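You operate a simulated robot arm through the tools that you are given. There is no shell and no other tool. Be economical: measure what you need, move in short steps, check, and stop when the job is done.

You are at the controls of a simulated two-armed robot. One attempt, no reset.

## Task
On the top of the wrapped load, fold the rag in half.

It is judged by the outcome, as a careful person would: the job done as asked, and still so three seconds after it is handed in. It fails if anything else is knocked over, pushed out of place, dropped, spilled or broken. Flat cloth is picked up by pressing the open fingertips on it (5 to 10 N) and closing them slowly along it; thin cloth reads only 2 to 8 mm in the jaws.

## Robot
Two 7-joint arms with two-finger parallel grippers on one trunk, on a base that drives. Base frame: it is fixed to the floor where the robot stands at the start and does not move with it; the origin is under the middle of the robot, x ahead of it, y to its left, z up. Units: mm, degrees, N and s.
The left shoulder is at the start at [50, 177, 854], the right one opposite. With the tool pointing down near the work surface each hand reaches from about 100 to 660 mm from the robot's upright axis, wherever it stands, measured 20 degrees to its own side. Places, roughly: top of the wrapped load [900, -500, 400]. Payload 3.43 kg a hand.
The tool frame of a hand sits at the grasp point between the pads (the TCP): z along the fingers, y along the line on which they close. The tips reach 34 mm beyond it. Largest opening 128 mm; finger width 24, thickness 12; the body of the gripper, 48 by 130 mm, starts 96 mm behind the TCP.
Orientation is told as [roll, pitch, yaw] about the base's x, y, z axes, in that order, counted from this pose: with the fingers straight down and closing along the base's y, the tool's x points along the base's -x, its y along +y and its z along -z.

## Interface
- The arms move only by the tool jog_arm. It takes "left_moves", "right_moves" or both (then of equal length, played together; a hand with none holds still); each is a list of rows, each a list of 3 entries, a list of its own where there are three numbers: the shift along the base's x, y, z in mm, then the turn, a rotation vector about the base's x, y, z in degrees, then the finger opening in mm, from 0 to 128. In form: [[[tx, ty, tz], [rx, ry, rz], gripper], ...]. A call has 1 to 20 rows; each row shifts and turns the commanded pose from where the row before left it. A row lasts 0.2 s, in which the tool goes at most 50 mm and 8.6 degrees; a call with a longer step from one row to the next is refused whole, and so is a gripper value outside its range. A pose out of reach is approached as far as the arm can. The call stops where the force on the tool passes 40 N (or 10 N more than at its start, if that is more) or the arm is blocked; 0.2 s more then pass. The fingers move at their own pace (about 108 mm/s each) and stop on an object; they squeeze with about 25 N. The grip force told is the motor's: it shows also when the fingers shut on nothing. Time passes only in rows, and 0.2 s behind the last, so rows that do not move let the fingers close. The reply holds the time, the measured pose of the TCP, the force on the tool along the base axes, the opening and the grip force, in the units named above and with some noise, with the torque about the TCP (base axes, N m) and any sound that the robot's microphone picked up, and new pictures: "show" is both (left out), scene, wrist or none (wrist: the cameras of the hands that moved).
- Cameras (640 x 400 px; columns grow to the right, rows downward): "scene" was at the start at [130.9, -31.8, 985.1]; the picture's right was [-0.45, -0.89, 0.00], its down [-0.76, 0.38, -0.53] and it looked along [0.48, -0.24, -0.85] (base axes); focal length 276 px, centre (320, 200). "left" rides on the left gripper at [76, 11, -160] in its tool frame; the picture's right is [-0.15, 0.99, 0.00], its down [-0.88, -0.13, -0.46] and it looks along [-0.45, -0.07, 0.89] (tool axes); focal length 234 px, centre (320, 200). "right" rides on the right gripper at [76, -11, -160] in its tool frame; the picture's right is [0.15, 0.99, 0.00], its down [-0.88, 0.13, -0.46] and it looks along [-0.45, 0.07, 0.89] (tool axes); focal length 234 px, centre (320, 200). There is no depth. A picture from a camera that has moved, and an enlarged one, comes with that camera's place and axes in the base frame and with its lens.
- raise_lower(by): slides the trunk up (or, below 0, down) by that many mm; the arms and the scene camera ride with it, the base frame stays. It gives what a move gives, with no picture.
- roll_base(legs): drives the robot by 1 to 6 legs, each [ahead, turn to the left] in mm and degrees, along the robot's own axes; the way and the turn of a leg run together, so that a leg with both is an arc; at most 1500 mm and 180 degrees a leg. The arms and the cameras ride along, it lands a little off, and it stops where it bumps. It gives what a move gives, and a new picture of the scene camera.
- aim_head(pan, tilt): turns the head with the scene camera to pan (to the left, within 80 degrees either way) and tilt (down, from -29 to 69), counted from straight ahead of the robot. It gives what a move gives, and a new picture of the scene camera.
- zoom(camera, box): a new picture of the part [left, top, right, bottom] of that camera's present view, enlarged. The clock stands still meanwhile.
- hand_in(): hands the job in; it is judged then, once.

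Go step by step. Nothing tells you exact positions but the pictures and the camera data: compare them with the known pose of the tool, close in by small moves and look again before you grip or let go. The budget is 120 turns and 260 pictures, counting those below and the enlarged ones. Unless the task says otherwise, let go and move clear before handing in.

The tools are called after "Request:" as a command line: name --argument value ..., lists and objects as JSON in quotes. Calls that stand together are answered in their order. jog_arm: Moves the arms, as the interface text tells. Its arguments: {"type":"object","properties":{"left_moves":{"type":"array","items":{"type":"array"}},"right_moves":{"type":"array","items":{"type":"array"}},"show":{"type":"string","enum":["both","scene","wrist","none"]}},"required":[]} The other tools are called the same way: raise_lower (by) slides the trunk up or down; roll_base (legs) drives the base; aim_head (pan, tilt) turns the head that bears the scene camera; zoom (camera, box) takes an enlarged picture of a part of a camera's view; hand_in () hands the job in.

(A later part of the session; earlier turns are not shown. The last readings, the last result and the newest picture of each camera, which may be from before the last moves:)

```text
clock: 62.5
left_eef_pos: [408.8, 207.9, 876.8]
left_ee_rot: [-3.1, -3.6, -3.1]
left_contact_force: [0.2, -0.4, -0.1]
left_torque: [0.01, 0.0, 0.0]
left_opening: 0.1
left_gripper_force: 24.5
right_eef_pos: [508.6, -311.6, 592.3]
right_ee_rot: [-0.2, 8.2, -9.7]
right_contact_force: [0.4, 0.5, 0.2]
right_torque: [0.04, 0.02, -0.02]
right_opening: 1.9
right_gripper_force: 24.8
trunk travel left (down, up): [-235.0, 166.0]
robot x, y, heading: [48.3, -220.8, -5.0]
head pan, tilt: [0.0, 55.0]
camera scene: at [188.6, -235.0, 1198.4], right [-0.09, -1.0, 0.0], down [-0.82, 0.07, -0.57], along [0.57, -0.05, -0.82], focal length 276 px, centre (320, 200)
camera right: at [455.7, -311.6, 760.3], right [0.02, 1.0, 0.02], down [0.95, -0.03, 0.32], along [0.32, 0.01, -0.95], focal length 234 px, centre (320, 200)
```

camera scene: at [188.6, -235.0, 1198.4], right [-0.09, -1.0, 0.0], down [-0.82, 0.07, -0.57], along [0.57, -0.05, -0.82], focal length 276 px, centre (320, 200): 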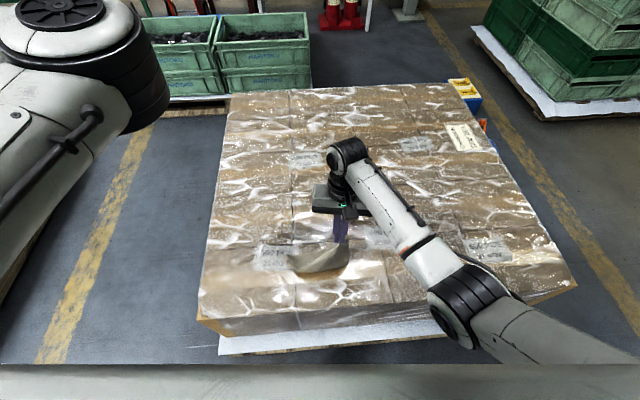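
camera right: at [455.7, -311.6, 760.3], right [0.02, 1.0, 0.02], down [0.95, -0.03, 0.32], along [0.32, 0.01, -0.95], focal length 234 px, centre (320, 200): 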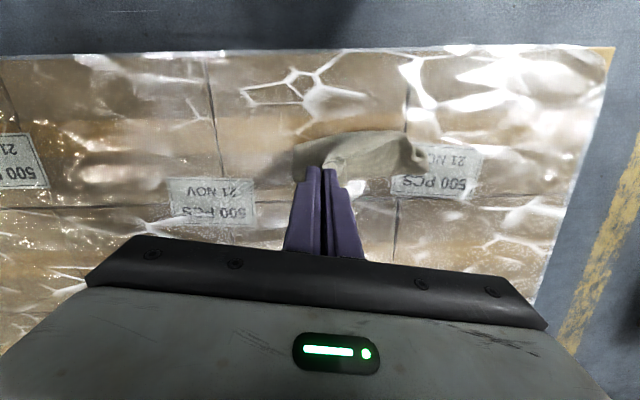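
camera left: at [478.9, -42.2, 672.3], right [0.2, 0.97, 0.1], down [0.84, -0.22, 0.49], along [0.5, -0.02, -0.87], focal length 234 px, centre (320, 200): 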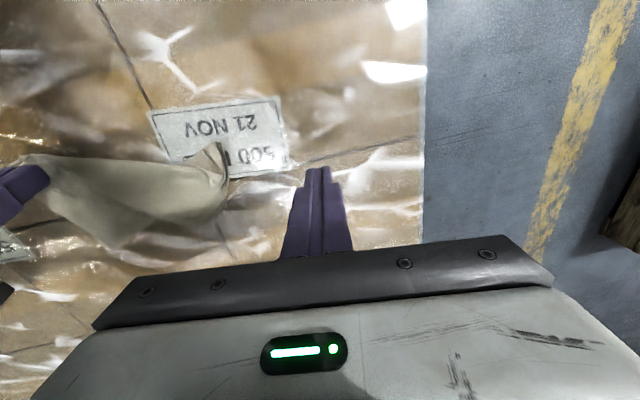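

The rag's far corner trails to the left as planned. I'll continue laying.

Request:
jog_arm --right_moves '[[[-8, -16, -18], [0, 0, 0], 0], [[-8, -16, -18], [0, 0, 0], 0], [[-8, -16, -18], [0, 0, 0], 0], [[-8, -16, -18], [0, 0, 0], 0], [[-8, -16, -18], [0, 0, 0], 0], [[-8, -16, -18], [0, 0, 0], 0], [[-6, -16, -12], [0, 0, 0], 0], [[0, 0, 0], [0, 0, 0], 0]]'

Request:
zoom --camera "scene" --box '[240, 180, 440, 305]'

```text
clock: 64.3
left_eef_pos: [409.6, 206.9, 877.1]
left_ee_rot: [-3.0, -3.8, -3.2]
left_contact_force: [-0.6, 0.1, 0.3]
left_torque: [-0.02, 0.0, -0.06]
left_opening: 0.0
left_gripper_force: 25.3
right_eef_pos: [454.2, -422.7, 472.6]
right_ee_rot: [-0.3, 8.2, -9.8]
right_contact_force: [0.2, 0.2, -0.8]
right_torque: [0.02, 0.03, 0.01]
right_opening: 1.7
right_gripper_force: 25.1
trunk travel left (down, up): [-235.0, 166.0]
robot x, y, heading: [48.5, -222.6, -5.0]
head pan, tilt: [0.0, 55.0]
camera scene: at [188.6, -235.0, 1198.4], right [-0.09, -1.0, 0.0], down [-0.82, 0.07, -0.57], along [0.57, -0.05, -0.82], focal length 276 px, centre (320, 200)
camera right: at [401.2, -422.8, 640.2], right [0.02, 1.0, 0.02], down [0.95, -0.03, 0.32], along [0.32, 0.01, -0.95], focal length 234 px, centre (320, 200)
```

scene: 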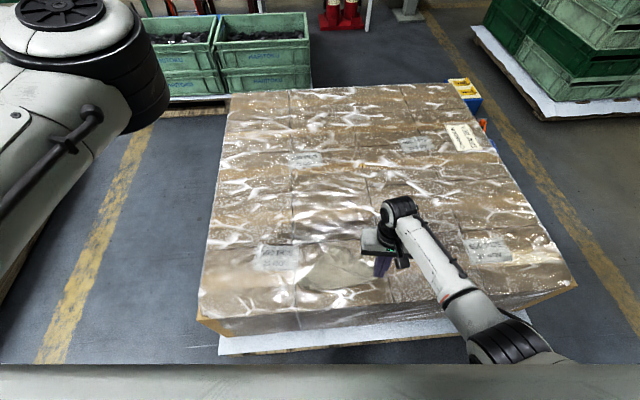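
right: 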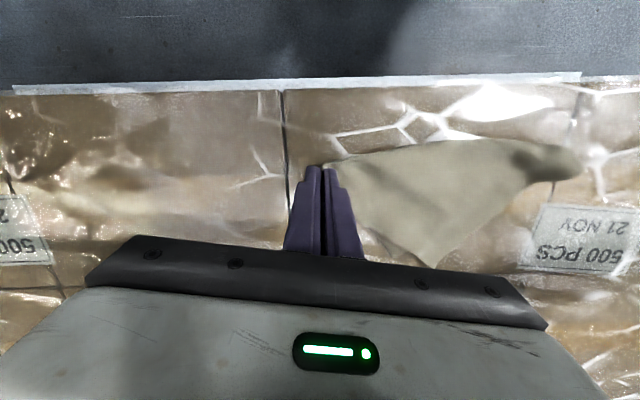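

```text
3.20 times, centred on (340, 242) of scene
camera zoom: at [188.6, -235.0, 1198.4], right [-0.09, -1.0, 0.0], down [-0.82, 0.07, -0.57], along [0.57, -0.05, -0.82], focal length 884 px, centre (256, 64)
```

zoom: 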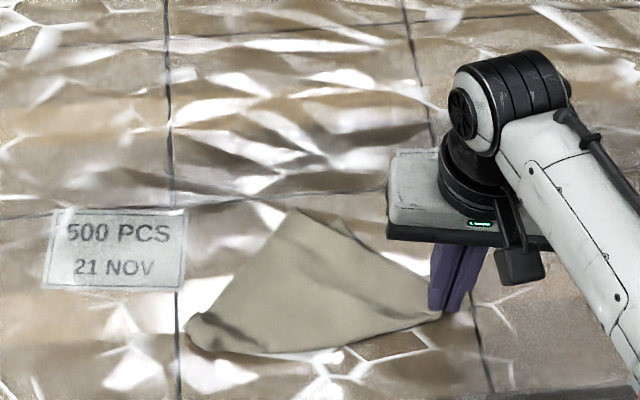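

The rag has come down as a near-triangle, apparently folded along its diagonal. I'll set the held corner down, let go, back away and inspect it.

Request:
jog_arm --right_moves '[[[-3, -6, -8], [0, 0, 0], 0], [[-1, -2, -4], [0, 0, 0], 0], [[0, 0, 0], [0, 0, 0], 10], [[0, 0, 0], [0, 0, 0], 25], [[0, 0, 10], [0, 0, 0], 30], [[0, 0, 30], [0, 0, 0], 30], [[0, -20, 40], [0, 0, 0], 30], [[0, -40, 20], [0, 0, 0], 30], [[0, -40, 0], [0, 0, 0], 30], [[0, -40, 0], [0, 0, 0], 30], [[0, 0, 0], [0, 0, 0], 30]]'

Request:
zoom --camera "scene" --box '[260, 220, 420, 320]'

```text
clock: 66.7
left_eef_pos: [409.9, 208.1, 877.2]
left_ee_rot: [-3.1, -3.7, -3.2]
left_contact_force: [-0.1, 0.3, 0.5]
left_torque: [-0.04, 0.02, 0.02]
left_opening: 0.1
left_gripper_force: 24.7
right_eef_pos: [453.6, -571.0, 564.4]
right_ee_rot: [-0.3, 8.3, -9.6]
right_contact_force: [-0.3, 0.2, -0.2]
right_torque: [0.0, -0.04, -0.01]
right_opening: 30.1
right_gripper_force: 0.2
trunk travel left (down, up): [-235.0, 166.0]
robot x, y, heading: [45.0, -224.2, -4.9]
head pan, tilt: [0.0, 55.0]
camera scene: at [188.6, -235.0, 1198.4], right [-0.09, -1.0, 0.0], down [-0.82, 0.07, -0.57], along [0.57, -0.05, -0.82], focal length 276 px, centre (320, 200)
camera right: at [400.7, -572.2, 732.2], right [0.02, 1.0, 0.02], down [0.95, -0.03, 0.32], along [0.32, 0.01, -0.95], focal length 234 px, centre (320, 200)
```

scene: 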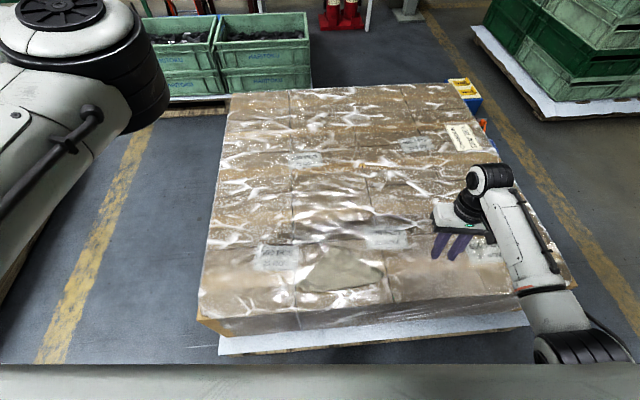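
right: 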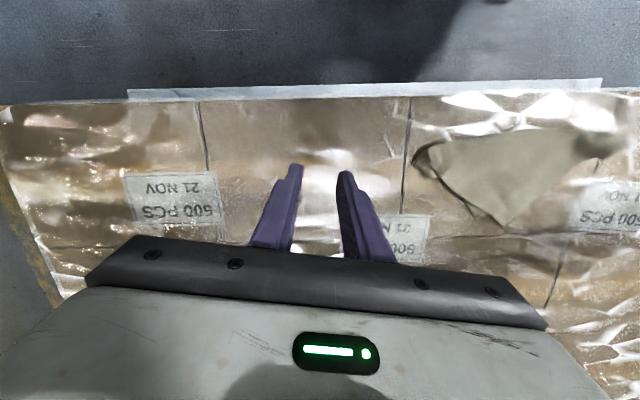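

```text
4.00 times, centred on (340, 270) of scene
camera zoom: at [188.6, -235.0, 1198.4], right [-0.09, -1.0, 0.0], down [-0.82, 0.07, -0.57], along [0.57, -0.05, -0.82], focal length 1105 px, centre (240, -80)
```

zoom: 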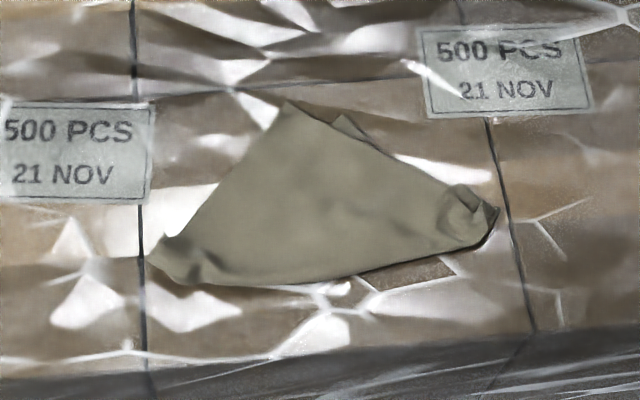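

The rag is now a loose diagonal fold with crumpled ends and two visible apexes. For a clean half I'll take two adjacent corners, the top apex with the right hand and the left corner with the left hand, and hang it open. First I'll position the trunk and hands.

Request:
jog_arm --right_moves '[[[0, 0, 40], [0, 0, 0], 20], [[0, 0, 40], [0, 0, 0], 20], [[0, 0, 20], [0, 0, 0], 20], [[0, 0, 0], [0, 0, 0], 20]]' --show "none"

Request:
raise_lower --by -110

```text
clock: 67.7
left_eef_pos: [408.1, 208.0, 876.6]
left_ee_rot: [-3.0, -3.7, -3.2]
left_contact_force: [0.1, -0.1, 0.5]
left_torque: [0.02, 0.0, -0.02]
left_opening: 0.0
left_gripper_force: 24.7
right_eef_pos: [454.4, -571.1, 664.3]
right_ee_rot: [-0.4, 8.1, -9.6]
right_contact_force: [-0.3, 0.0, 0.0]
right_torque: [0.01, 0.0, 0.01]
right_opening: 19.9
right_gripper_force: 0.1
trunk travel left (down, up): [-235.0, 166.0]
robot x, y, heading: [48.0, -224.3, -4.9]
head pan, tilt: [0.0, 55.0]
```

```text
clock: 69.1
left_eef_pos: [409.7, 207.3, 766.7]
left_ee_rot: [-3.2, -3.6, -3.2]
left_contact_force: [0.6, 0.1, 0.1]
left_torque: [0.02, 0.01, 0.01]
left_opening: 0.1
left_gripper_force: 24.5
right_eef_pos: [454.2, -569.6, 554.5]
right_ee_rot: [-0.3, 8.3, -9.7]
right_contact_force: [-1.0, -0.4, -0.5]
right_torque: [-0.02, 0.01, -0.01]
right_opening: 20.1
right_gripper_force: 0.1
trunk travel left (down, up): [-125.0, 276.0]
robot x, y, heading: [49.6, -219.2, -4.6]
head pan, tilt: [0.0, 55.0]
```

Request:
jog_arm --right_moves '[[[9.3, 33.5, -7], [0, -2, 1], 20], [[9.3, 33.5, -7], [0, -2, 1], 20], [[9.3, 33.5, -7], [0, -2, 1], 20], [[9.3, 33.5, -7], [0, -2, 1], 20], [[9.3, 33.5, -7], [0, 0, 1], 20], [[9.3, 33.5, -7], [0, 0, 0], 20], [[9.3, 33.5, -7], [0, 0, 0], 20], [[9.3, 33.5, -7], [0, 0, 0], 20], [[0, 0, 0], [0, 0, 0], 20]]'

Request:
zoom --camera "right" --box '[200, 50, 460, 260]'

```text
clock: 71.1
left_eef_pos: [409.0, 208.3, 766.4]
left_ee_rot: [-3.1, -3.7, -3.3]
left_contact_force: [-0.1, 0.6, 0.6]
left_torque: [-0.01, -0.02, -0.01]
left_opening: 0.2
left_gripper_force: 24.7
right_eef_pos: [519.7, -300.7, 497.6]
right_ee_rot: [0.6, 0.2, -4.7]
right_contact_force: [0.8, -0.7, 0.2]
right_torque: [0.04, -0.01, 0.03]
right_opening: 20.0
right_gripper_force: 0.1
trunk travel left (down, up): [-125.0, 276.0]
robot x, y, heading: [49.3, -218.8, -5.0]
head pan, tilt: [0.0, 55.0]
camera scene: at [188.6, -235.0, 1088.4], right [-0.09, -1.0, 0.0], down [-0.82, 0.07, -0.57], along [0.57, -0.05, -0.82], focal length 276 px, centre (320, 200)
camera right: at [444.1, -307.9, 655.1], right [-0.07, 1.0, 0.01], down [0.89, 0.05, 0.45], along [0.45, 0.04, -0.89], focal length 234 px, centre (320, 200)
```

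scene: 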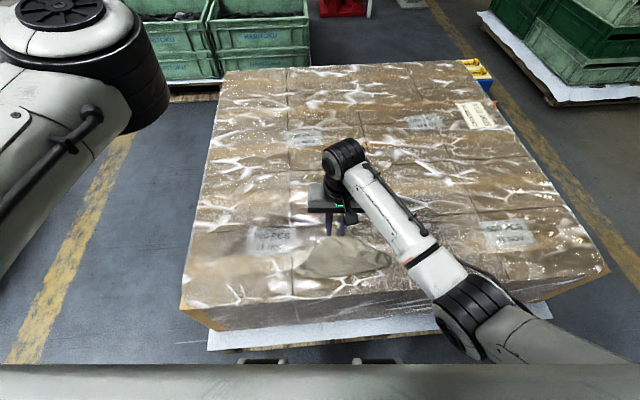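
right: 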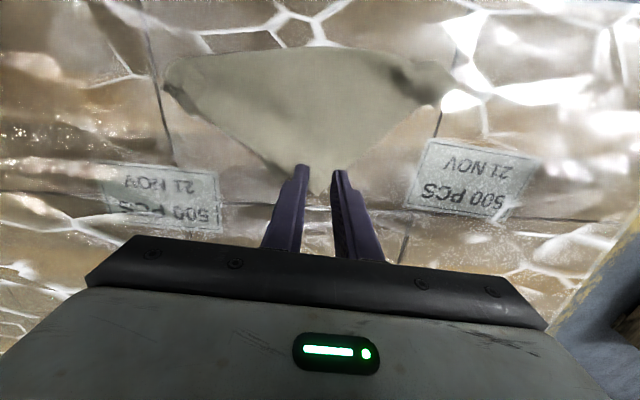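

```text
1.90 times, centred on (330, 155) of right
camera zoom: at [444.1, -307.9, 655.1], right [-0.07, 1.0, 0.01], down [0.89, 0.05, 0.45], along [0.45, 0.04, -0.89], focal length 446 px, centre (301, 286)
```

zoom: 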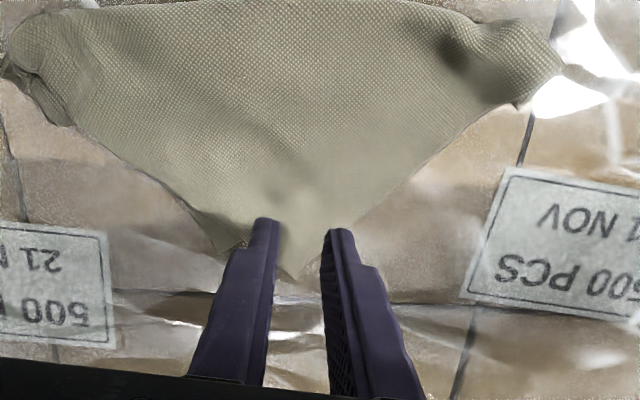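

The apex is at about (554,-301), confirmed by both cameras. I'll move 11 mm forward and press down just inside it.

Request:
jog_arm --right_moves '[[[11, 0, -15], [0, 0, 0], 20], [[0, 0, -17], [0, 0, 0], 20], [[0, 0, -4], [0, 0, 0], 20], [[0, 0, -3], [0, 0, 0], 20], [[0, 0, -2], [0, 0, 0], 20], [[0, 0, 0], [0, 0, 0], 20]]' --show "wrist"

```text
clock: 72.5
left_eef_pos: [409.4, 207.7, 767.1]
left_ee_rot: [-3.2, -3.7, -3.2]
left_contact_force: [-1.3, 1.4, 0.8]
left_torque: [0.02, -0.01, -0.01]
left_opening: 0.0
left_gripper_force: 25.4
right_eef_pos: [537.3, -301.0, 457.5]
right_ee_rot: [0.8, 0.3, -4.6]
right_contact_force: [-0.2, -0.3, 1.1]
right_torque: [-0.06, 0.04, 0.0]
right_opening: 20.2
right_gripper_force: 0.9
trunk travel left (down, up): [-125.0, 276.0]
robot x, y, heading: [45.0, -225.2, -5.1]
head pan, tilt: [0.0, 55.0]
camera right: at [461.9, -308.7, 616.1], right [-0.07, 1.0, 0.01], down [0.89, 0.05, 0.45], along [0.45, 0.04, -0.89], focal length 234 px, centre (320, 200)
```

right: 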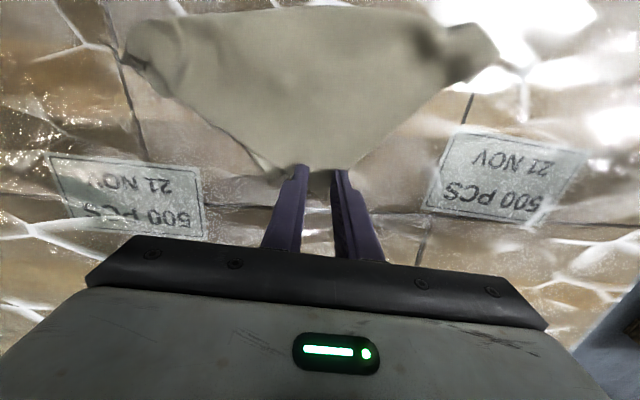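

Request:
jog_arm --right_moves '[[[-5, -1, 0], [0, 0, 0], 20], [[0, 0, -2.5], [0, 0, 0], 20], [[0, 0, -1.5], [0, 0, 0], 20], [[0, 0, 0], [0, 0, 0], 20]]' --show "none"

```text
clock: 73.5
left_eef_pos: [409.1, 207.6, 768.5]
left_ee_rot: [-3.0, -3.8, -3.2]
left_contact_force: [0.0, -0.8, 0.7]
left_torque: [-0.02, 0.02, 0.01]
left_opening: 0.3
left_gripper_force: 25.1
right_eef_pos: [535.3, -300.3, 457.6]
right_ee_rot: [1.0, -0.1, -4.6]
right_contact_force: [-0.7, 1.4, 24.9]
right_torque: [-0.36, 0.2, 0.01]
right_opening: 18.7
right_gripper_force: 0.1
trunk travel left (down, up): [-125.0, 276.0]
robot x, y, heading: [46.1, -219.5, -4.9]
head pan, tilt: [0.0, 55.0]
```

Contact is about 25 N, so I'll ease off 2 mm and close slowly.

Request:
jog_arm --right_moves '[[[0, 0, 2.2], [0, 0, 0], 20], [[0, 0, 0], [0, 0, 0], 20], [[0, 0, 0], [0, 0, 0], 17], [[0, 0, 0], [0, 0, 0], 14], [[0, 0, 0], [0, 0, 0], 11], [[0, 0, 0], [0, 0, 0], 8], [[0, 0, 0], [0, 0, 0], 5], [[0, 0, 0], [0, 0, 0], 2], [[0, 0, 0], [0, 0, 0], 0], [[0, 0, 0], [0, 0, 0], 0], [[0, 0, 10], [0, 0, 0], 0], [[0, 0, 20], [0, 0, 0], 0], [[0, 0, 20], [0, 0, 0], 0], [[0, 0, 0], [0, 0, 0], 0]]'

```text
clock: 76.5
left_eef_pos: [408.2, 206.0, 766.4]
left_ee_rot: [-3.1, -3.7, -3.3]
left_contact_force: [-0.7, 0.3, 0.6]
left_torque: [0.02, 0.0, 0.01]
left_opening: 0.0
left_gripper_force: 25.0
right_eef_pos: [532.7, -303.2, 503.6]
right_ee_rot: [0.8, 0.3, -4.7]
right_contact_force: [0.4, 0.0, 0.4]
right_torque: [-0.03, -0.05, -0.05]
right_opening: 0.0
right_gripper_force: 24.9
trunk travel left (down, up): [-125.0, 276.0]
robot x, y, heading: [47.0, -222.1, -4.8]
head pan, tilt: [0.0, 55.0]
camera scene: at [188.6, -235.0, 1088.4], right [-0.09, -1.0, 0.0], down [-0.82, 0.07, -0.57], along [0.57, -0.05, -0.82], focal length 276 px, centre (320, 200)
camera right: at [458.4, -310.2, 662.9], right [-0.07, 1.0, 0.01], down [0.89, 0.05, 0.45], along [0.45, 0.04, -0.89], focal length 234 px, centre (320, 200)
```

scene: 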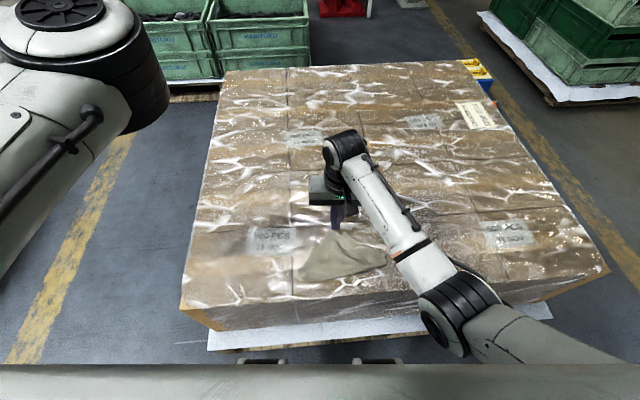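
right: 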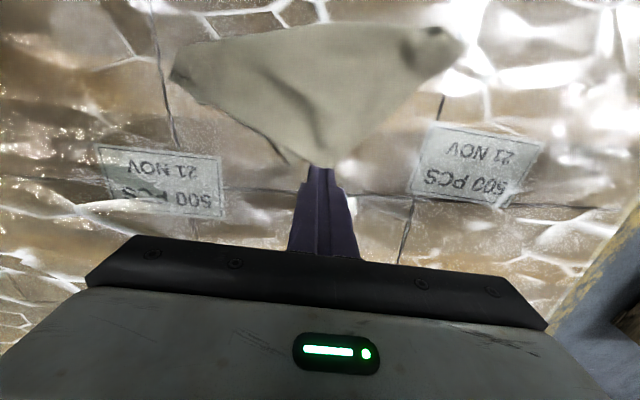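

The pinch slipped and the apex moved slightly, to about (537,-292). I'll retry further in, with a wider opening and a firmer press.

Request:
jog_arm --right_moves '[[[-10, 4, 0], [0, 0, 0], 30], [[-10, 4, -10], [0, 0, 0], 30], [[0, 0, -20], [0, 0, 0], 30], [[0, 0, -12], [0, 0, 0], 30], [[0, 0, -3], [0, 0, 0], 30], [[0, 0, -2], [0, 0, 0], 30], [[0, 0, 0], [0, 0, 0], 30]]' --show "wrist"

```text
clock: 78.1
left_eef_pos: [409.2, 207.4, 766.0]
left_ee_rot: [-3.1, -3.7, -3.2]
left_contact_force: [0.4, 0.5, 0.4]
left_torque: [-0.02, 0.0, -0.01]
left_opening: 0.0
left_gripper_force: 25.5
right_eef_pos: [513.3, -295.7, 457.9]
right_ee_rot: [0.7, 0.3, -4.6]
right_contact_force: [0.2, -0.6, 0.4]
right_torque: [-0.02, 0.02, 0.01]
right_opening: 29.9
right_gripper_force: 0.3
trunk travel left (down, up): [-125.0, 276.0]
robot x, y, heading: [48.7, -222.0, -4.9]
head pan, tilt: [0.0, 55.0]
camera right: at [438.6, -302.8, 616.5], right [-0.07, 1.0, 0.01], down [0.89, 0.05, 0.45], along [0.45, 0.04, -0.89], focal length 234 px, centre (320, 200)
```

right: 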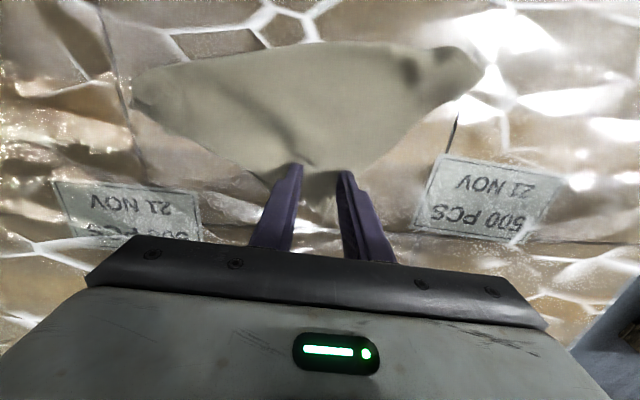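

Request:
jog_arm --right_moves '[[[0, 0, -2.5], [0, 0, 0], 30], [[0, 0, -2], [0, 0, 0], 30], [[0, 0, 0], [0, 0, 0], 30]]' --show "none"

```text
clock: 78.9
left_eef_pos: [408.5, 207.0, 767.4]
left_ee_rot: [-3.1, -3.8, -3.3]
left_contact_force: [0.6, 0.6, 0.3]
left_torque: [0.02, -0.02, -0.01]
left_opening: 0.0
left_gripper_force: 25.1
right_eef_pos: [516.1, -295.6, 458.0]
right_ee_rot: [0.8, -0.1, -4.6]
right_contact_force: [-5.3, -2.0, 32.2]
right_torque: [-0.81, 0.12, -0.13]
right_opening: 31.1
right_gripper_force: 0.6
trunk travel left (down, up): [-125.0, 276.0]
robot x, y, heading: [45.2, -221.4, -5.0]
head pan, tilt: [0.0, 55.0]
```

All the force is on the right-hand finger, so the surface is uneven. I'll roll the hand about 5° so both tips touch, and ease off.

Request:
jog_arm --right_moves '[[[0, 0, 1.5], [-4, 0, 0], 30], [[0, 0, 0], [0, 0, 0], 30], [[0, 0, 0], [0, 0, 0], 30]]' --show "none"

```text
clock: 79.7
left_eef_pos: [408.8, 208.6, 768.3]
left_ee_rot: [-3.0, -3.7, -3.3]
left_contact_force: [0.2, 0.9, 0.2]
left_torque: [0.0, 0.01, 0.03]
left_opening: 0.1
left_gripper_force: 24.9
right_eef_pos: [515.5, -295.2, 458.2]
right_ee_rot: [-3.3, -0.4, -4.7]
right_contact_force: [-1.4, -1.2, 26.8]
right_torque: [0.62, 0.13, 0.06]
right_opening: 28.5
right_gripper_force: 0.2
trunk travel left (down, up): [-125.0, 276.0]
robot x, y, heading: [51.0, -224.0, -5.2]
head pan, tilt: [0.0, 55.0]
```

Now the load is on the other finger, so I'll set the roll in between, ease to about 15 N and close.

Request:
jog_arm --right_moves '[[[0, 0, 2], [1.8, 0, 0], 30], [[0, 0, 0], [0, 0, 0], 30], [[0, 0, 0], [0, 0, 0], 27], [[0, 0, 0], [0, 0, 0], 24], [[0, 0, 0], [0, 0, 0], 21], [[0, 0, 0], [0, 0, 0], 18], [[0, 0, 0], [0, 0, 0], 15], [[0, 0, 0], [0, 0, 0], 12], [[0, 0, 0], [0, 0, 0], 9], [[0, 0, 0], [0, 0, 0], 6], [[0, 0, 0], [0, 0, 0], 3], [[0, 0, 0], [0, 0, 0], 0], [[0, 0, 0], [0, 0, 0], 0], [[0, 0, 0], [0, 0, 0], 0]]' --show "wrist"

```text
clock: 82.7
left_eef_pos: [408.9, 207.5, 767.0]
left_ee_rot: [-3.1, -3.6, -3.2]
left_contact_force: [0.0, 0.6, -1.2]
left_torque: [-0.03, 0.01, 0.0]
left_opening: 0.1
left_gripper_force: 25.2
right_eef_pos: [513.5, -296.1, 457.1]
right_ee_rot: [-1.6, 0.1, -4.8]
right_contact_force: [-0.5, 0.7, 4.9]
right_torque: [-0.04, -0.02, -0.02]
right_opening: 1.5
right_gripper_force: 24.8
trunk travel left (down, up): [-125.0, 276.0]
robot x, y, heading: [47.1, -221.8, -4.9]
head pan, tilt: [0.0, 55.0]
camera right: at [438.4, -296.3, 616.0], right [-0.07, 1.0, -0.02], down [0.89, 0.07, 0.45], along [0.45, 0.01, -0.89], focal length 234 px, centre (320, 200)
```

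right: 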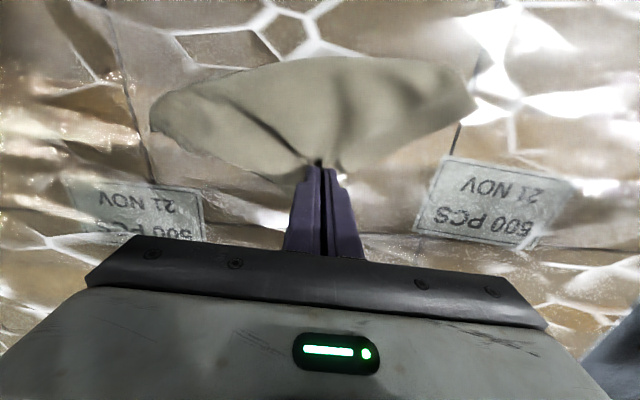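

The apex is gripped at 1.5 mm. I'll lift it and look at what comes up.

Request:
jog_arm --right_moves '[[[0, 0, 15], [0, 0, 0], 0], [[0, 0, 20], [0, 0, 0], 0], [[0, 0, 20], [0, 0, 0], 0], [[0, 0, 20], [0, 0, 0], 0], [[0, 0, 20], [0, 0, 0], 0], [[0, 0, 0], [0, 0, 0], 0]]'

Request:
zoom --camera "scene" --box '[260, 180, 420, 300]'

```text
clock: 84.1
left_eef_pos: [409.2, 207.0, 767.0]
left_ee_rot: [-3.2, -3.7, -3.1]
left_contact_force: [-1.2, 0.5, -0.9]
left_torque: [-0.02, 0.01, 0.0]
left_opening: 0.1
left_gripper_force: 25.2
right_eef_pos: [513.3, -296.4, 553.6]
right_ee_rot: [-1.4, 0.3, -4.7]
right_contact_force: [-0.6, 0.3, 0.1]
right_torque: [0.02, 0.01, -0.02]
right_opening: 1.7
right_gripper_force: 25.2
trunk travel left (down, up): [-125.0, 276.0]
robot x, y, heading: [50.3, -223.0, -4.9]
head pan, tilt: [0.0, 55.0]
camera scene: at [188.6, -235.0, 1088.4], right [-0.09, -1.0, 0.0], down [-0.82, 0.07, -0.57], along [0.57, -0.05, -0.82], focal length 276 px, centre (320, 200)
camera right: at [438.1, -297.1, 711.3], right [-0.07, 1.0, -0.02], down [0.89, 0.07, 0.45], along [0.45, 0.01, -0.89], focal length 234 px, centre (320, 200)
```

scene: 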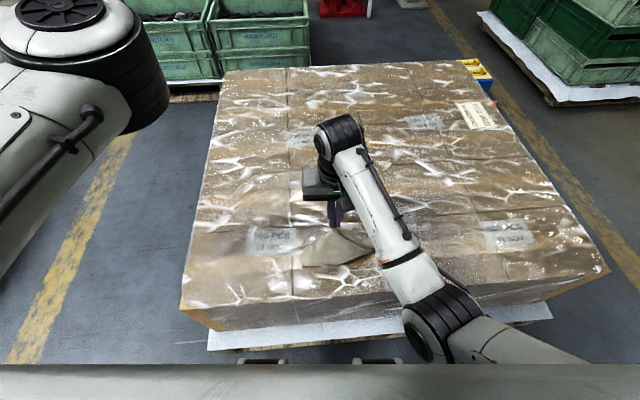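
right: 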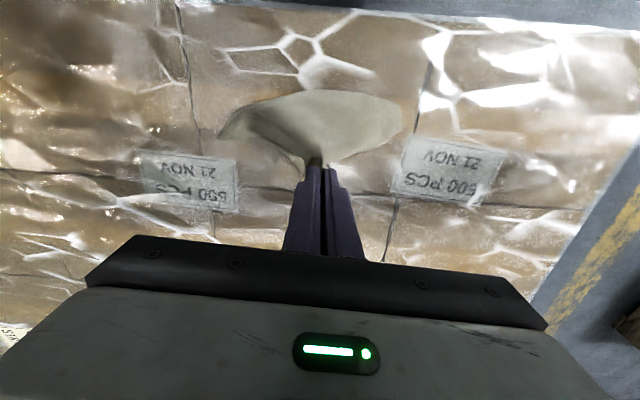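

```text
3.33 times, centred on (340, 240) of scene
camera zoom: at [188.6, -235.0, 1088.4], right [-0.09, -1.0, 0.0], down [-0.82, 0.07, -0.57], along [0.57, -0.05, -0.82], focal length 921 px, centre (253, 67)
```

zoom: 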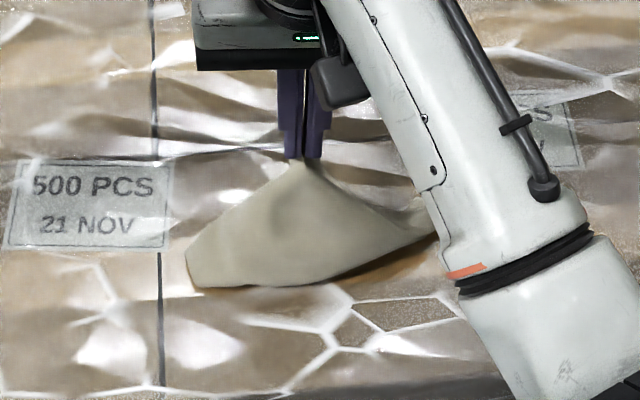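

The apex is up and the left corner lies near (468,-210). I'll move the right hand 40 mm clear to its side, then bring the left hand above that corner.

Request:
jog_arm --left_moves '[[[6, -40, -15], [1, 1, 0], 32], [[6, -40, -15], [1, 1, 0], 32], [[6, -40, -20], [1, 1, 0], 32], [[6, -40, -25], [0, 1, 0], 32], [[6, -45, -25], [0, 0, 0], 32], [[6, -45, -25], [0, 0, 0], 32], [[6, -45, -25], [0, 0, 0], 32], [[6, -45, -25], [0, 0, 0], 32], [[6, -45, -25], [0, 0, 0], 32], [[0, 0, -25], [0, 0, 0], 32], [[0, 0, -20], [0, 0, 0], 32], [[0, 0, 0], [0, 0, 0], 32]]' --right_moves '[[[0, -10, 0], [0, 0, 0], 0], [[0, -10, 0], [0, 0, 0], 0], [[0, -10, 0], [0, 0, 0], 0], [[0, -10, 0], [0, 0, 0], 0], [[0, 0, 0], [0, 0, 0], 0], [[0, 0, 0], [0, 0, 0], 0], [[0, 0, 0], [0, 0, 0], 0], [[0, 0, 0], [0, 0, 0], 0], [[0, 0, 0], [0, 0, 0], 0], [[0, 0, 0], [0, 0, 0], 0], [[0, 0, 0], [0, 0, 0], 0], [[0, 0, 0], [0, 0, 0], 0]]'

Request:
zoom --camera "left" --box '[160, 60, 420, 260]'

```text
refused: row 5 steps farther than a row can; nothing moved
```

```text
2.00 times, centred on (290, 160) of left
camera zoom: at [323.4, 232.6, 919.8], right [0.2, 0.98, -0.04], down [0.84, -0.15, 0.52], along [0.5, -0.14, -0.85], focal length 468 px, centre (380, 280)
```

zoom: 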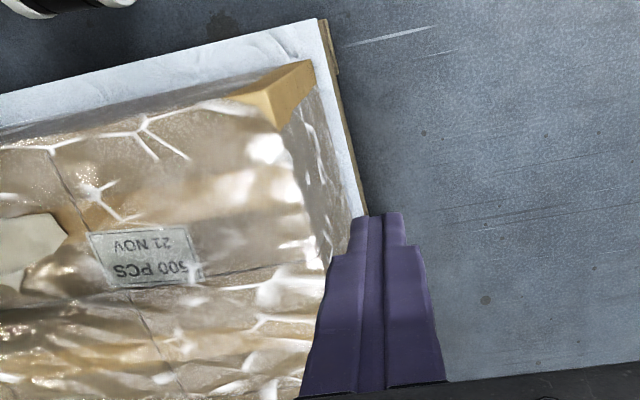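

Request:
jog_arm --left_moves '[[[4.7, -34, -20], [1, 1, 0], 32], [[4.7, -34, -20], [1, 1, 0], 32], [[4.7, -34, -20], [1, 1, 0], 32], [[4.7, -34, -20], [0, 1, 0], 32], [[4.7, -34, -20], [0, 0, 0], 32], [[4.7, -34, -20], [0, 0, 0], 32], [[4.7, -34, -20], [0, 0, 0], 32], [[4.7, -34, -20], [0, 0, 0], 32], [[4.7, -34, -20], [0, 0, 0], 32], [[4.7, -34, -20], [0, 0, 0], 32], [[4.7, -34, -20], [0, 0, 0], 32], [[4.7, -26, -20], [0, 0, 0], 32], [[0, 0, 0], [0, 0, 0], 32]]' --right_moves '[[[0, -10, 0], [0, 0, 0], 0], [[0, -10, 0], [0, 0, 0], 0], [[0, -10, 0], [0, 0, 0], 0], [[0, -10, 0], [0, 0, 0], 0], [[0, 0, 0], [0, 0, 0], 0], [[0, 0, 0], [0, 0, 0], 0], [[0, 0, 0], [0, 0, 0], 0], [[0, 0, 0], [0, 0, 0], 0], [[0, 0, 0], [0, 0, 0], 0], [[0, 0, 0], [0, 0, 0], 0], [[0, 0, 0], [0, 0, 0], 0], [[0, 0, 0], [0, 0, 0], 0], [[0, 0, 0], [0, 0, 0], 0]]'

Request:
zoom --camera "left" --box '[160, 60, 420, 260]'

```text
clock: 86.5
left_eef_pos: [573.9, -44.3, 593.9]
left_ee_rot: [1.2, -8.3, -2.0]
left_contact_force: [-0.7, -0.2, 0.1]
left_torque: [-0.01, -0.01, -0.02]
left_opening: 32.2
left_gripper_force: 0.1
left hand out of reach, approached as far as the arm can: row 2, 3, 4, 5, 6
right_eef_pos: [514.5, -334.0, 550.8]
right_ee_rot: [-1.5, 0.1, -4.7]
right_contact_force: [-0.5, 0.8, 0.2]
right_torque: [0.03, 0.0, -0.01]
right_opening: 1.9
right_gripper_force: 25.0
trunk travel left (down, up): [-125.0, 276.0]
robot x, y, heading: [48.1, -220.4, -4.8]
head pan, tilt: [0.0, 55.0]
stopped in row 11 (left hand): the arm was blocked; the commanded pose is now the measured one
camera scene: at [188.6, -234.8, 1088.4], right [-0.09, -1.0, 0.0], down [-0.82, 0.07, -0.57], along [0.57, -0.05, -0.82], focal length 276 px, centre (320, 200)
camera right: at [438.7, -335.1, 711.0], right [-0.07, 1.0, -0.03], down [0.89, 0.07, 0.45], along [0.45, 0.01, -0.89], focal length 234 px, centre (320, 200)
camera left: at [474.6, -31.0, 739.1], right [0.18, 0.98, 0.04], down [0.8, -0.17, 0.58], along [0.57, -0.07, -0.82], focal length 234 px, centre (320, 200)
```

scene: 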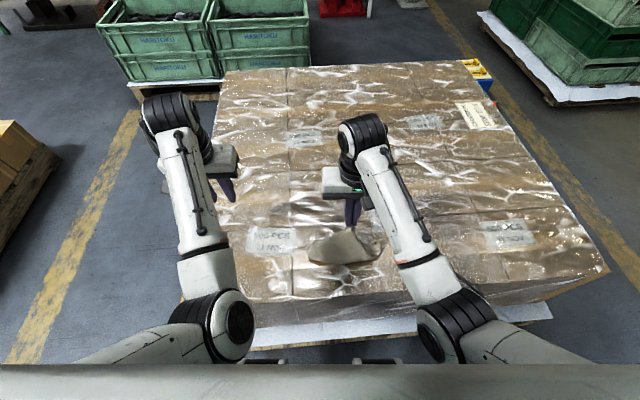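
right: 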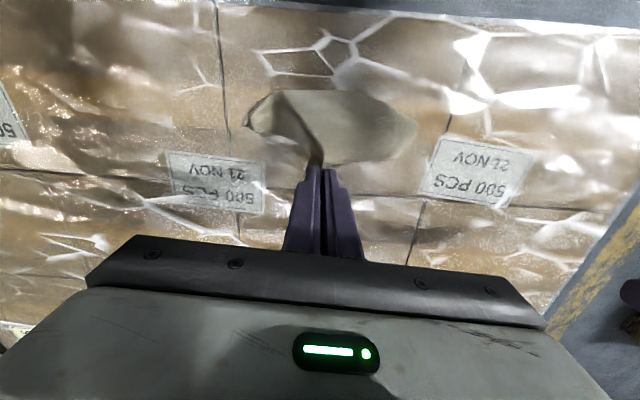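
left: 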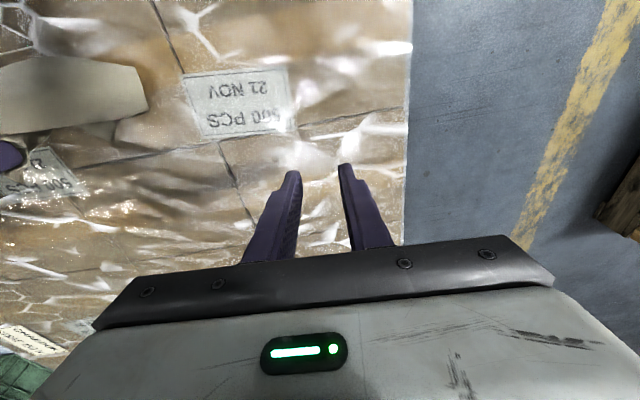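

```text
2.00 times, centred on (290, 160) of left
camera zoom: at [474.6, -31.0, 739.1], right [0.18, 0.98, 0.04], down [0.8, -0.17, 0.58], along [0.57, -0.07, -0.82], focal length 468 px, centre (380, 280)
```

zoom: 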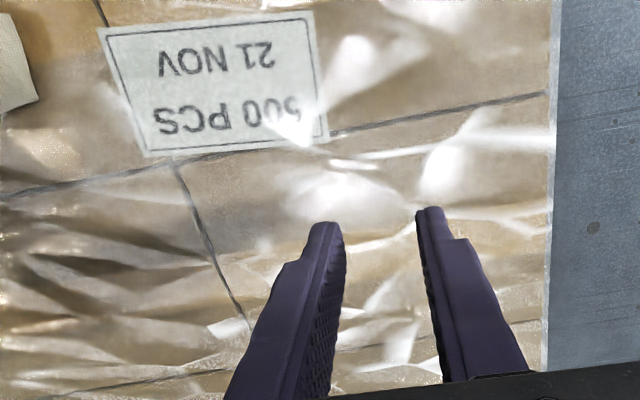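

The left arm flipped to elbow-low but is usable at low heights, where the trunk can do the lifting. I'll move it down toward the corner in small steps.

Request:
jog_arm --left_moves '[[[-10, -18, -12], [0, 2, 0], 32], [[-10, -18, -12], [0, 2, 0], 32], [[-10, -18, -12], [0, 2, 0], 32], [[-10, -18, -12], [0, 2, 0], 32], [[-10, -18, -10], [0, 0, -2], 32], [[-10, -18, -10], [0, 0, 0], 32], [[0, 0, 0], [0, 0, 0], 32]]'

```text
clock: 87.8
left_eef_pos: [587.4, -117.8, 594.8]
left_ee_rot: [2.5, -9.4, -2.3]
left_contact_force: [-0.7, 0.3, 0.5]
left_torque: [0.02, -0.01, -0.01]
left_opening: 32.0
left_gripper_force: 0.0
right_eef_pos: [513.7, -335.6, 552.2]
right_ee_rot: [-1.5, 0.1, -4.7]
right_contact_force: [0.0, 0.0, -0.5]
right_torque: [0.02, 0.01, -0.01]
right_opening: 1.7
right_gripper_force: 24.6
trunk travel left (down, up): [-125.0, 276.0]
robot x, y, heading: [49.5, -219.1, -5.0]
head pan, tilt: [0.0, 55.0]
stopped in row 6 (left hand): the arm was blocked; the commanded pose is now the measured one
camera scene: at [188.7, -234.9, 1088.4], right [-0.09, -1.0, 0.0], down [-0.82, 0.07, -0.57], along [0.57, -0.05, -0.82], focal length 276 px, centre (320, 200)
camera left: at [484.9, -109.6, 740.1], right [0.18, 0.98, 0.07], down [0.79, -0.18, 0.59], along [0.59, -0.05, -0.81], focal length 234 px, centre (320, 200)
```

scene: 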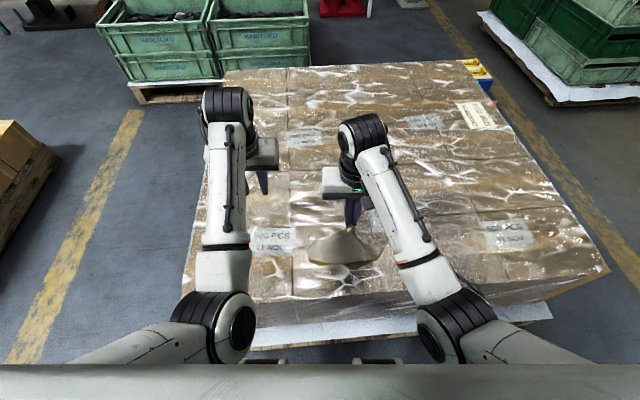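
left: 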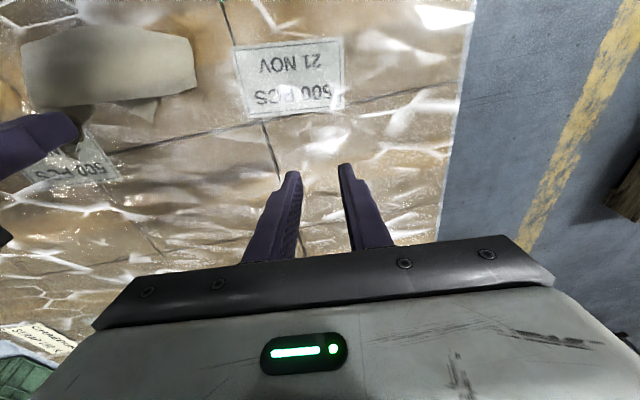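

The left wrist is at a joint limit. I'll use the roll trick again to swing the elbow out, then approach at low height.

Request:
jog_arm --left_moves '[[[-5, 15, 0], [0, 0, 0], 32], [[-5, 20, 0], [-8, 0, 0], 32], [[-5, 20, 0], [-8, 0, 0], 32], [[-5, 20, 0], [-8, 0, 0], 32], [[-10, 20, 0], [-8, 0, 0], 32], [[-10, 20, 0], [-8, 0, 0], 32], [[-10, 20, 0], [-8, 0, 0], 32], [[0, 0, 0], [0, 0, 0], 32]]' --show "scene"

```text
clock: 89.6
left_eef_pos: [534.6, 16.5, 596.0]
left_ee_rot: [-46.4, -8.0, 5.3]
left_contact_force: [0.6, 0.8, 0.5]
left_torque: [-0.03, 0.01, 0.02]
left_opening: 32.0
left_gripper_force: 0.0
right_eef_pos: [514.3, -334.7, 552.2]
right_ee_rot: [-1.4, 0.0, -4.7]
right_contact_force: [0.6, -0.4, 0.0]
right_torque: [-0.04, -0.02, 0.01]
right_opening: 2.1
right_gripper_force: 24.6
trunk travel left (down, up): [-125.0, 276.0]
robot x, y, heading: [46.2, -219.9, -4.8]
head pan, tilt: [0.0, 55.0]
camera scene: at [188.6, -234.9, 1088.4], right [-0.09, -1.0, 0.0], down [-0.82, 0.07, -0.57], along [0.57, -0.05, -0.82], focal length 276 px, centre (320, 200)
```

scene: 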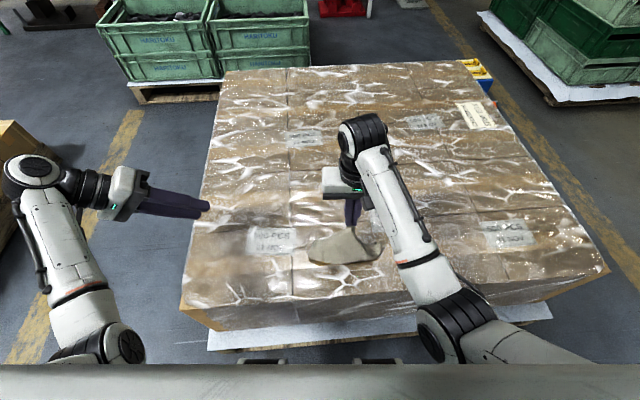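

Request:
jog_arm --left_moves '[[[-10, 5, 15], [0, 0, 0], 32], [[-15, 5, 15], [0, 0, 0], 32], [[-15, 5, 15], [0, 0, 0], 32], [[-15, 5, 15], [0, 0, 0], 32], [[-15, 0, 0], [8, 2, -1], 32], [[-15, 0, 0], [8, 2, -1], 32], [[0, 0, 0], [8, 2, -1], 32], [[0, 0, 0], [8, 2, -1], 32], [[0, 0, 0], [8, 0, -1], 32], [[0, 0, 0], [6, 0, -1], 32], [[0, 0, 0], [0, 0, 0], 32]]' --show "scene"

```text
clock: 92.0
left_eef_pos: [449.9, 34.9, 654.1]
left_ee_rot: [0.2, -0.2, -3.6]
left_contact_force: [-0.1, 0.3, 0.0]
left_torque: [-0.01, -0.01, 0.02]
left_opening: 32.0
left_gripper_force: 0.1
right_eef_pos: [514.9, -334.9, 552.0]
right_ee_rot: [-1.5, 0.1, -4.7]
right_contact_force: [0.3, 0.6, 0.3]
right_torque: [0.0, 0.03, -0.05]
right_opening: 1.6
right_gripper_force: 25.7
trunk travel left (down, up): [-125.0, 276.0]
robot x, y, heading: [51.1, -222.1, -4.6]
head pan, tilt: [0.0, 55.0]
camera scene: at [188.6, -235.0, 1088.4], right [-0.09, -1.0, 0.0], down [-0.82, 0.07, -0.57], along [0.57, -0.05, -0.82], focal length 276 px, centre (320, 200)
```

scene: 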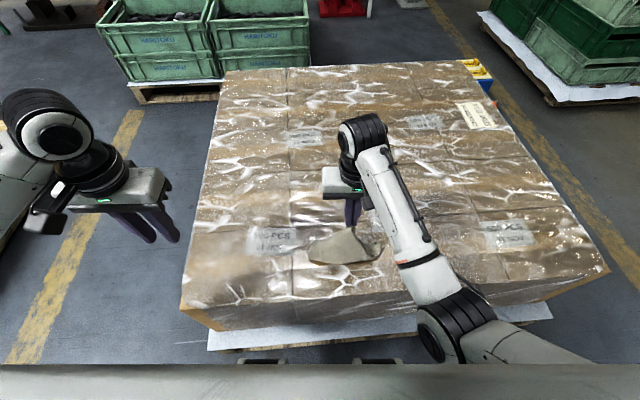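

The left elbow is out again. I'll lower it first, then slide inward toward the corner at low height.

Request:
jog_arm --left_moves '[[[0, -5, -25], [0, 0, 0], 32], [[0, -5, -25], [0, 0, 0], 32], [[0, -5, -25], [0, 0, 0], 32], [[0, -5, -25], [0, 0, 0], 32], [[0, -5, -25], [0, 0, 0], 32], [[2, -30, 0], [0, 0, 0], 32], [[2, -30, 0], [0, 0, 0], 32], [[2, -30, 0], [0, 0, 0], 32], [[2, -30, 0], [0, 0, 0], 32], [[2, -30, 0], [0, 0, 0], 32], [[0, 0, 0], [0, 0, 0], 32]]'

Request:
zoom --camera "left" --box '[100, 40, 420, 260]'

Request:
zoom --camera "scene" --box '[240, 180, 440, 305]'

```text
clock: 94.4
left_eef_pos: [459.4, -141.8, 530.6]
left_ee_rot: [0.1, -0.4, -3.6]
left_contact_force: [-0.4, 0.0, 0.7]
left_torque: [0.0, 0.03, 0.0]
left_opening: 31.9
left_gripper_force: 0.0
right_eef_pos: [512.6, -334.3, 552.7]
right_ee_rot: [-1.4, 0.1, -4.6]
right_contact_force: [0.1, 0.5, 0.2]
right_torque: [-0.01, 0.02, 0.0]
right_opening: 1.7
right_gripper_force: 25.4
trunk travel left (down, up): [-125.0, 276.0]
robot x, y, heading: [49.6, -220.9, -4.8]
head pan, tilt: [0.0, 55.0]
camera scene: at [188.6, -235.0, 1088.4], right [-0.09, -1.0, 0.0], down [-0.82, 0.07, -0.57], along [0.57, -0.05, -0.82], focal length 276 px, centre (320, 200)
camera left: at [382.0, -125.1, 689.5], right [0.21, 0.98, 0.0], down [0.87, -0.19, 0.46], along [0.45, -0.09, -0.89], focal length 234 px, centre (320, 200)
```

scene: 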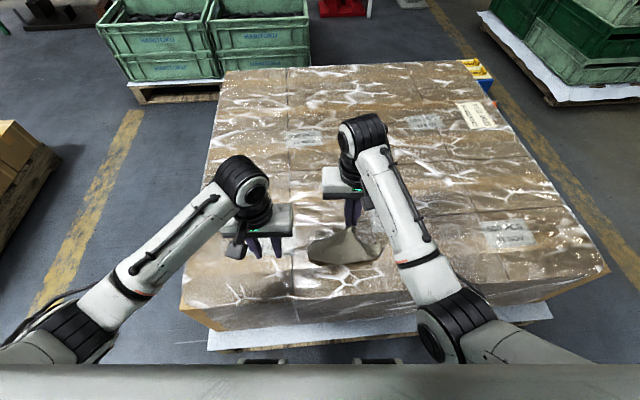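
left: 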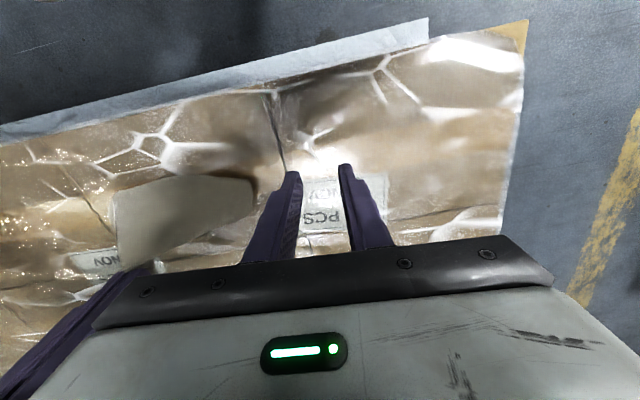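

```text
1.82 times, centred on (260, 150) of left
camera zoom: at [382.0, -125.1, 689.5], right [0.21, 0.98, 0.0], down [0.87, -0.19, 0.46], along [0.45, -0.09, -0.89], focal length 426 px, centre (429, 291)
```

zoom: 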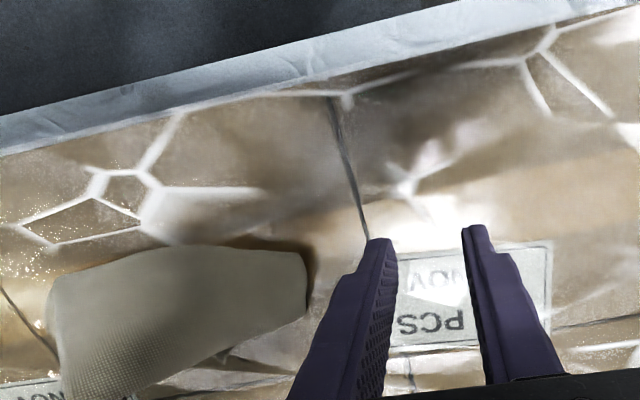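

```text
3.20 times, centred on (340, 242) of scene
camera zoom: at [188.6, -235.0, 1088.4], right [-0.09, -1.0, 0.0], down [-0.82, 0.07, -0.57], along [0.57, -0.05, -0.82], focal length 884 px, centre (256, 64)
```

zoom: 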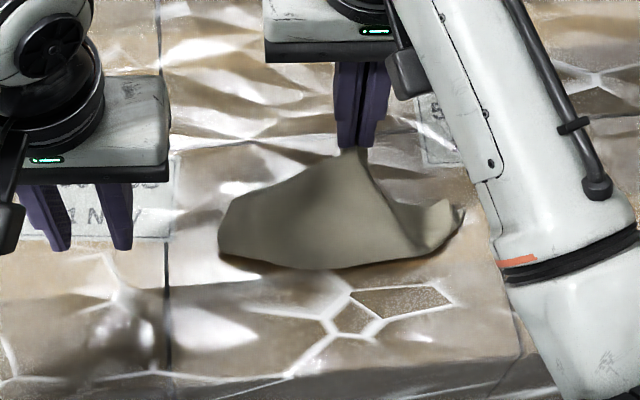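

The left corner is tucked under on the surface. I'll raise everything with the trunk so the rag hangs free, then look for a side corner I can straddle in the air.

Request:
raise_lower --by 150

Request:
zoom --camera "scene" --box '[240, 180, 440, 305]'

Request:
zoom --camera "left" --box '[0, 40, 420, 300]'

```text
clock: 96.1
left_eef_pos: [458.4, -140.4, 681.0]
left_ee_rot: [0.1, -0.3, -3.6]
left_contact_force: [0.3, 0.2, 0.5]
left_torque: [0.01, -0.02, 0.0]
left_opening: 32.1
left_gripper_force: 0.1
right_eef_pos: [514.4, -334.6, 701.5]
right_ee_rot: [-1.5, 0.2, -4.8]
right_contact_force: [0.4, 0.7, -0.7]
right_torque: [0.02, -0.01, 0.0]
right_opening: 1.9
right_gripper_force: 25.1
trunk travel left (down, up): [-275.0, 126.0]
robot x, y, heading: [45.6, -222.7, -5.0]
head pan, tilt: [0.0, 55.0]
```

```text
3.20 times, centred on (340, 242) of scene
camera zoom: at [188.7, -235.0, 1238.3], right [-0.09, -1.0, 0.0], down [-0.82, 0.07, -0.57], along [0.57, -0.05, -0.82], focal length 884 px, centre (256, 64)
```

zoom: 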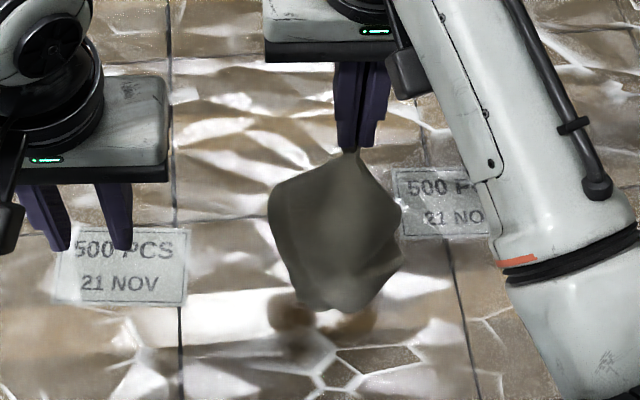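

```text
1.52 times, centred on (210, 170) of left
camera zoom: at [382.0, -124.8, 839.5], right [0.21, 0.98, 0.0], down [0.87, -0.19, 0.46], along [0.45, -0.09, -0.89], focal length 357 px, centre (488, 246)
```

zoom: 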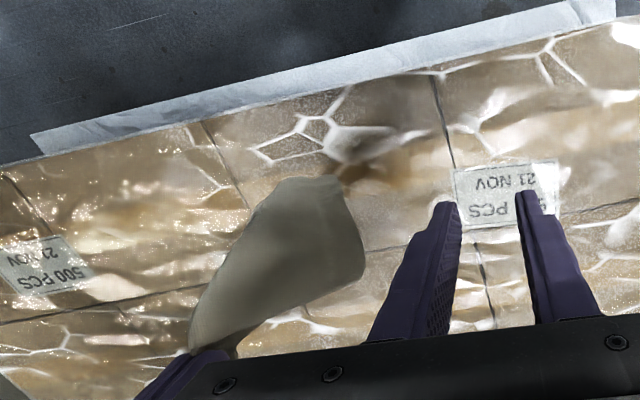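

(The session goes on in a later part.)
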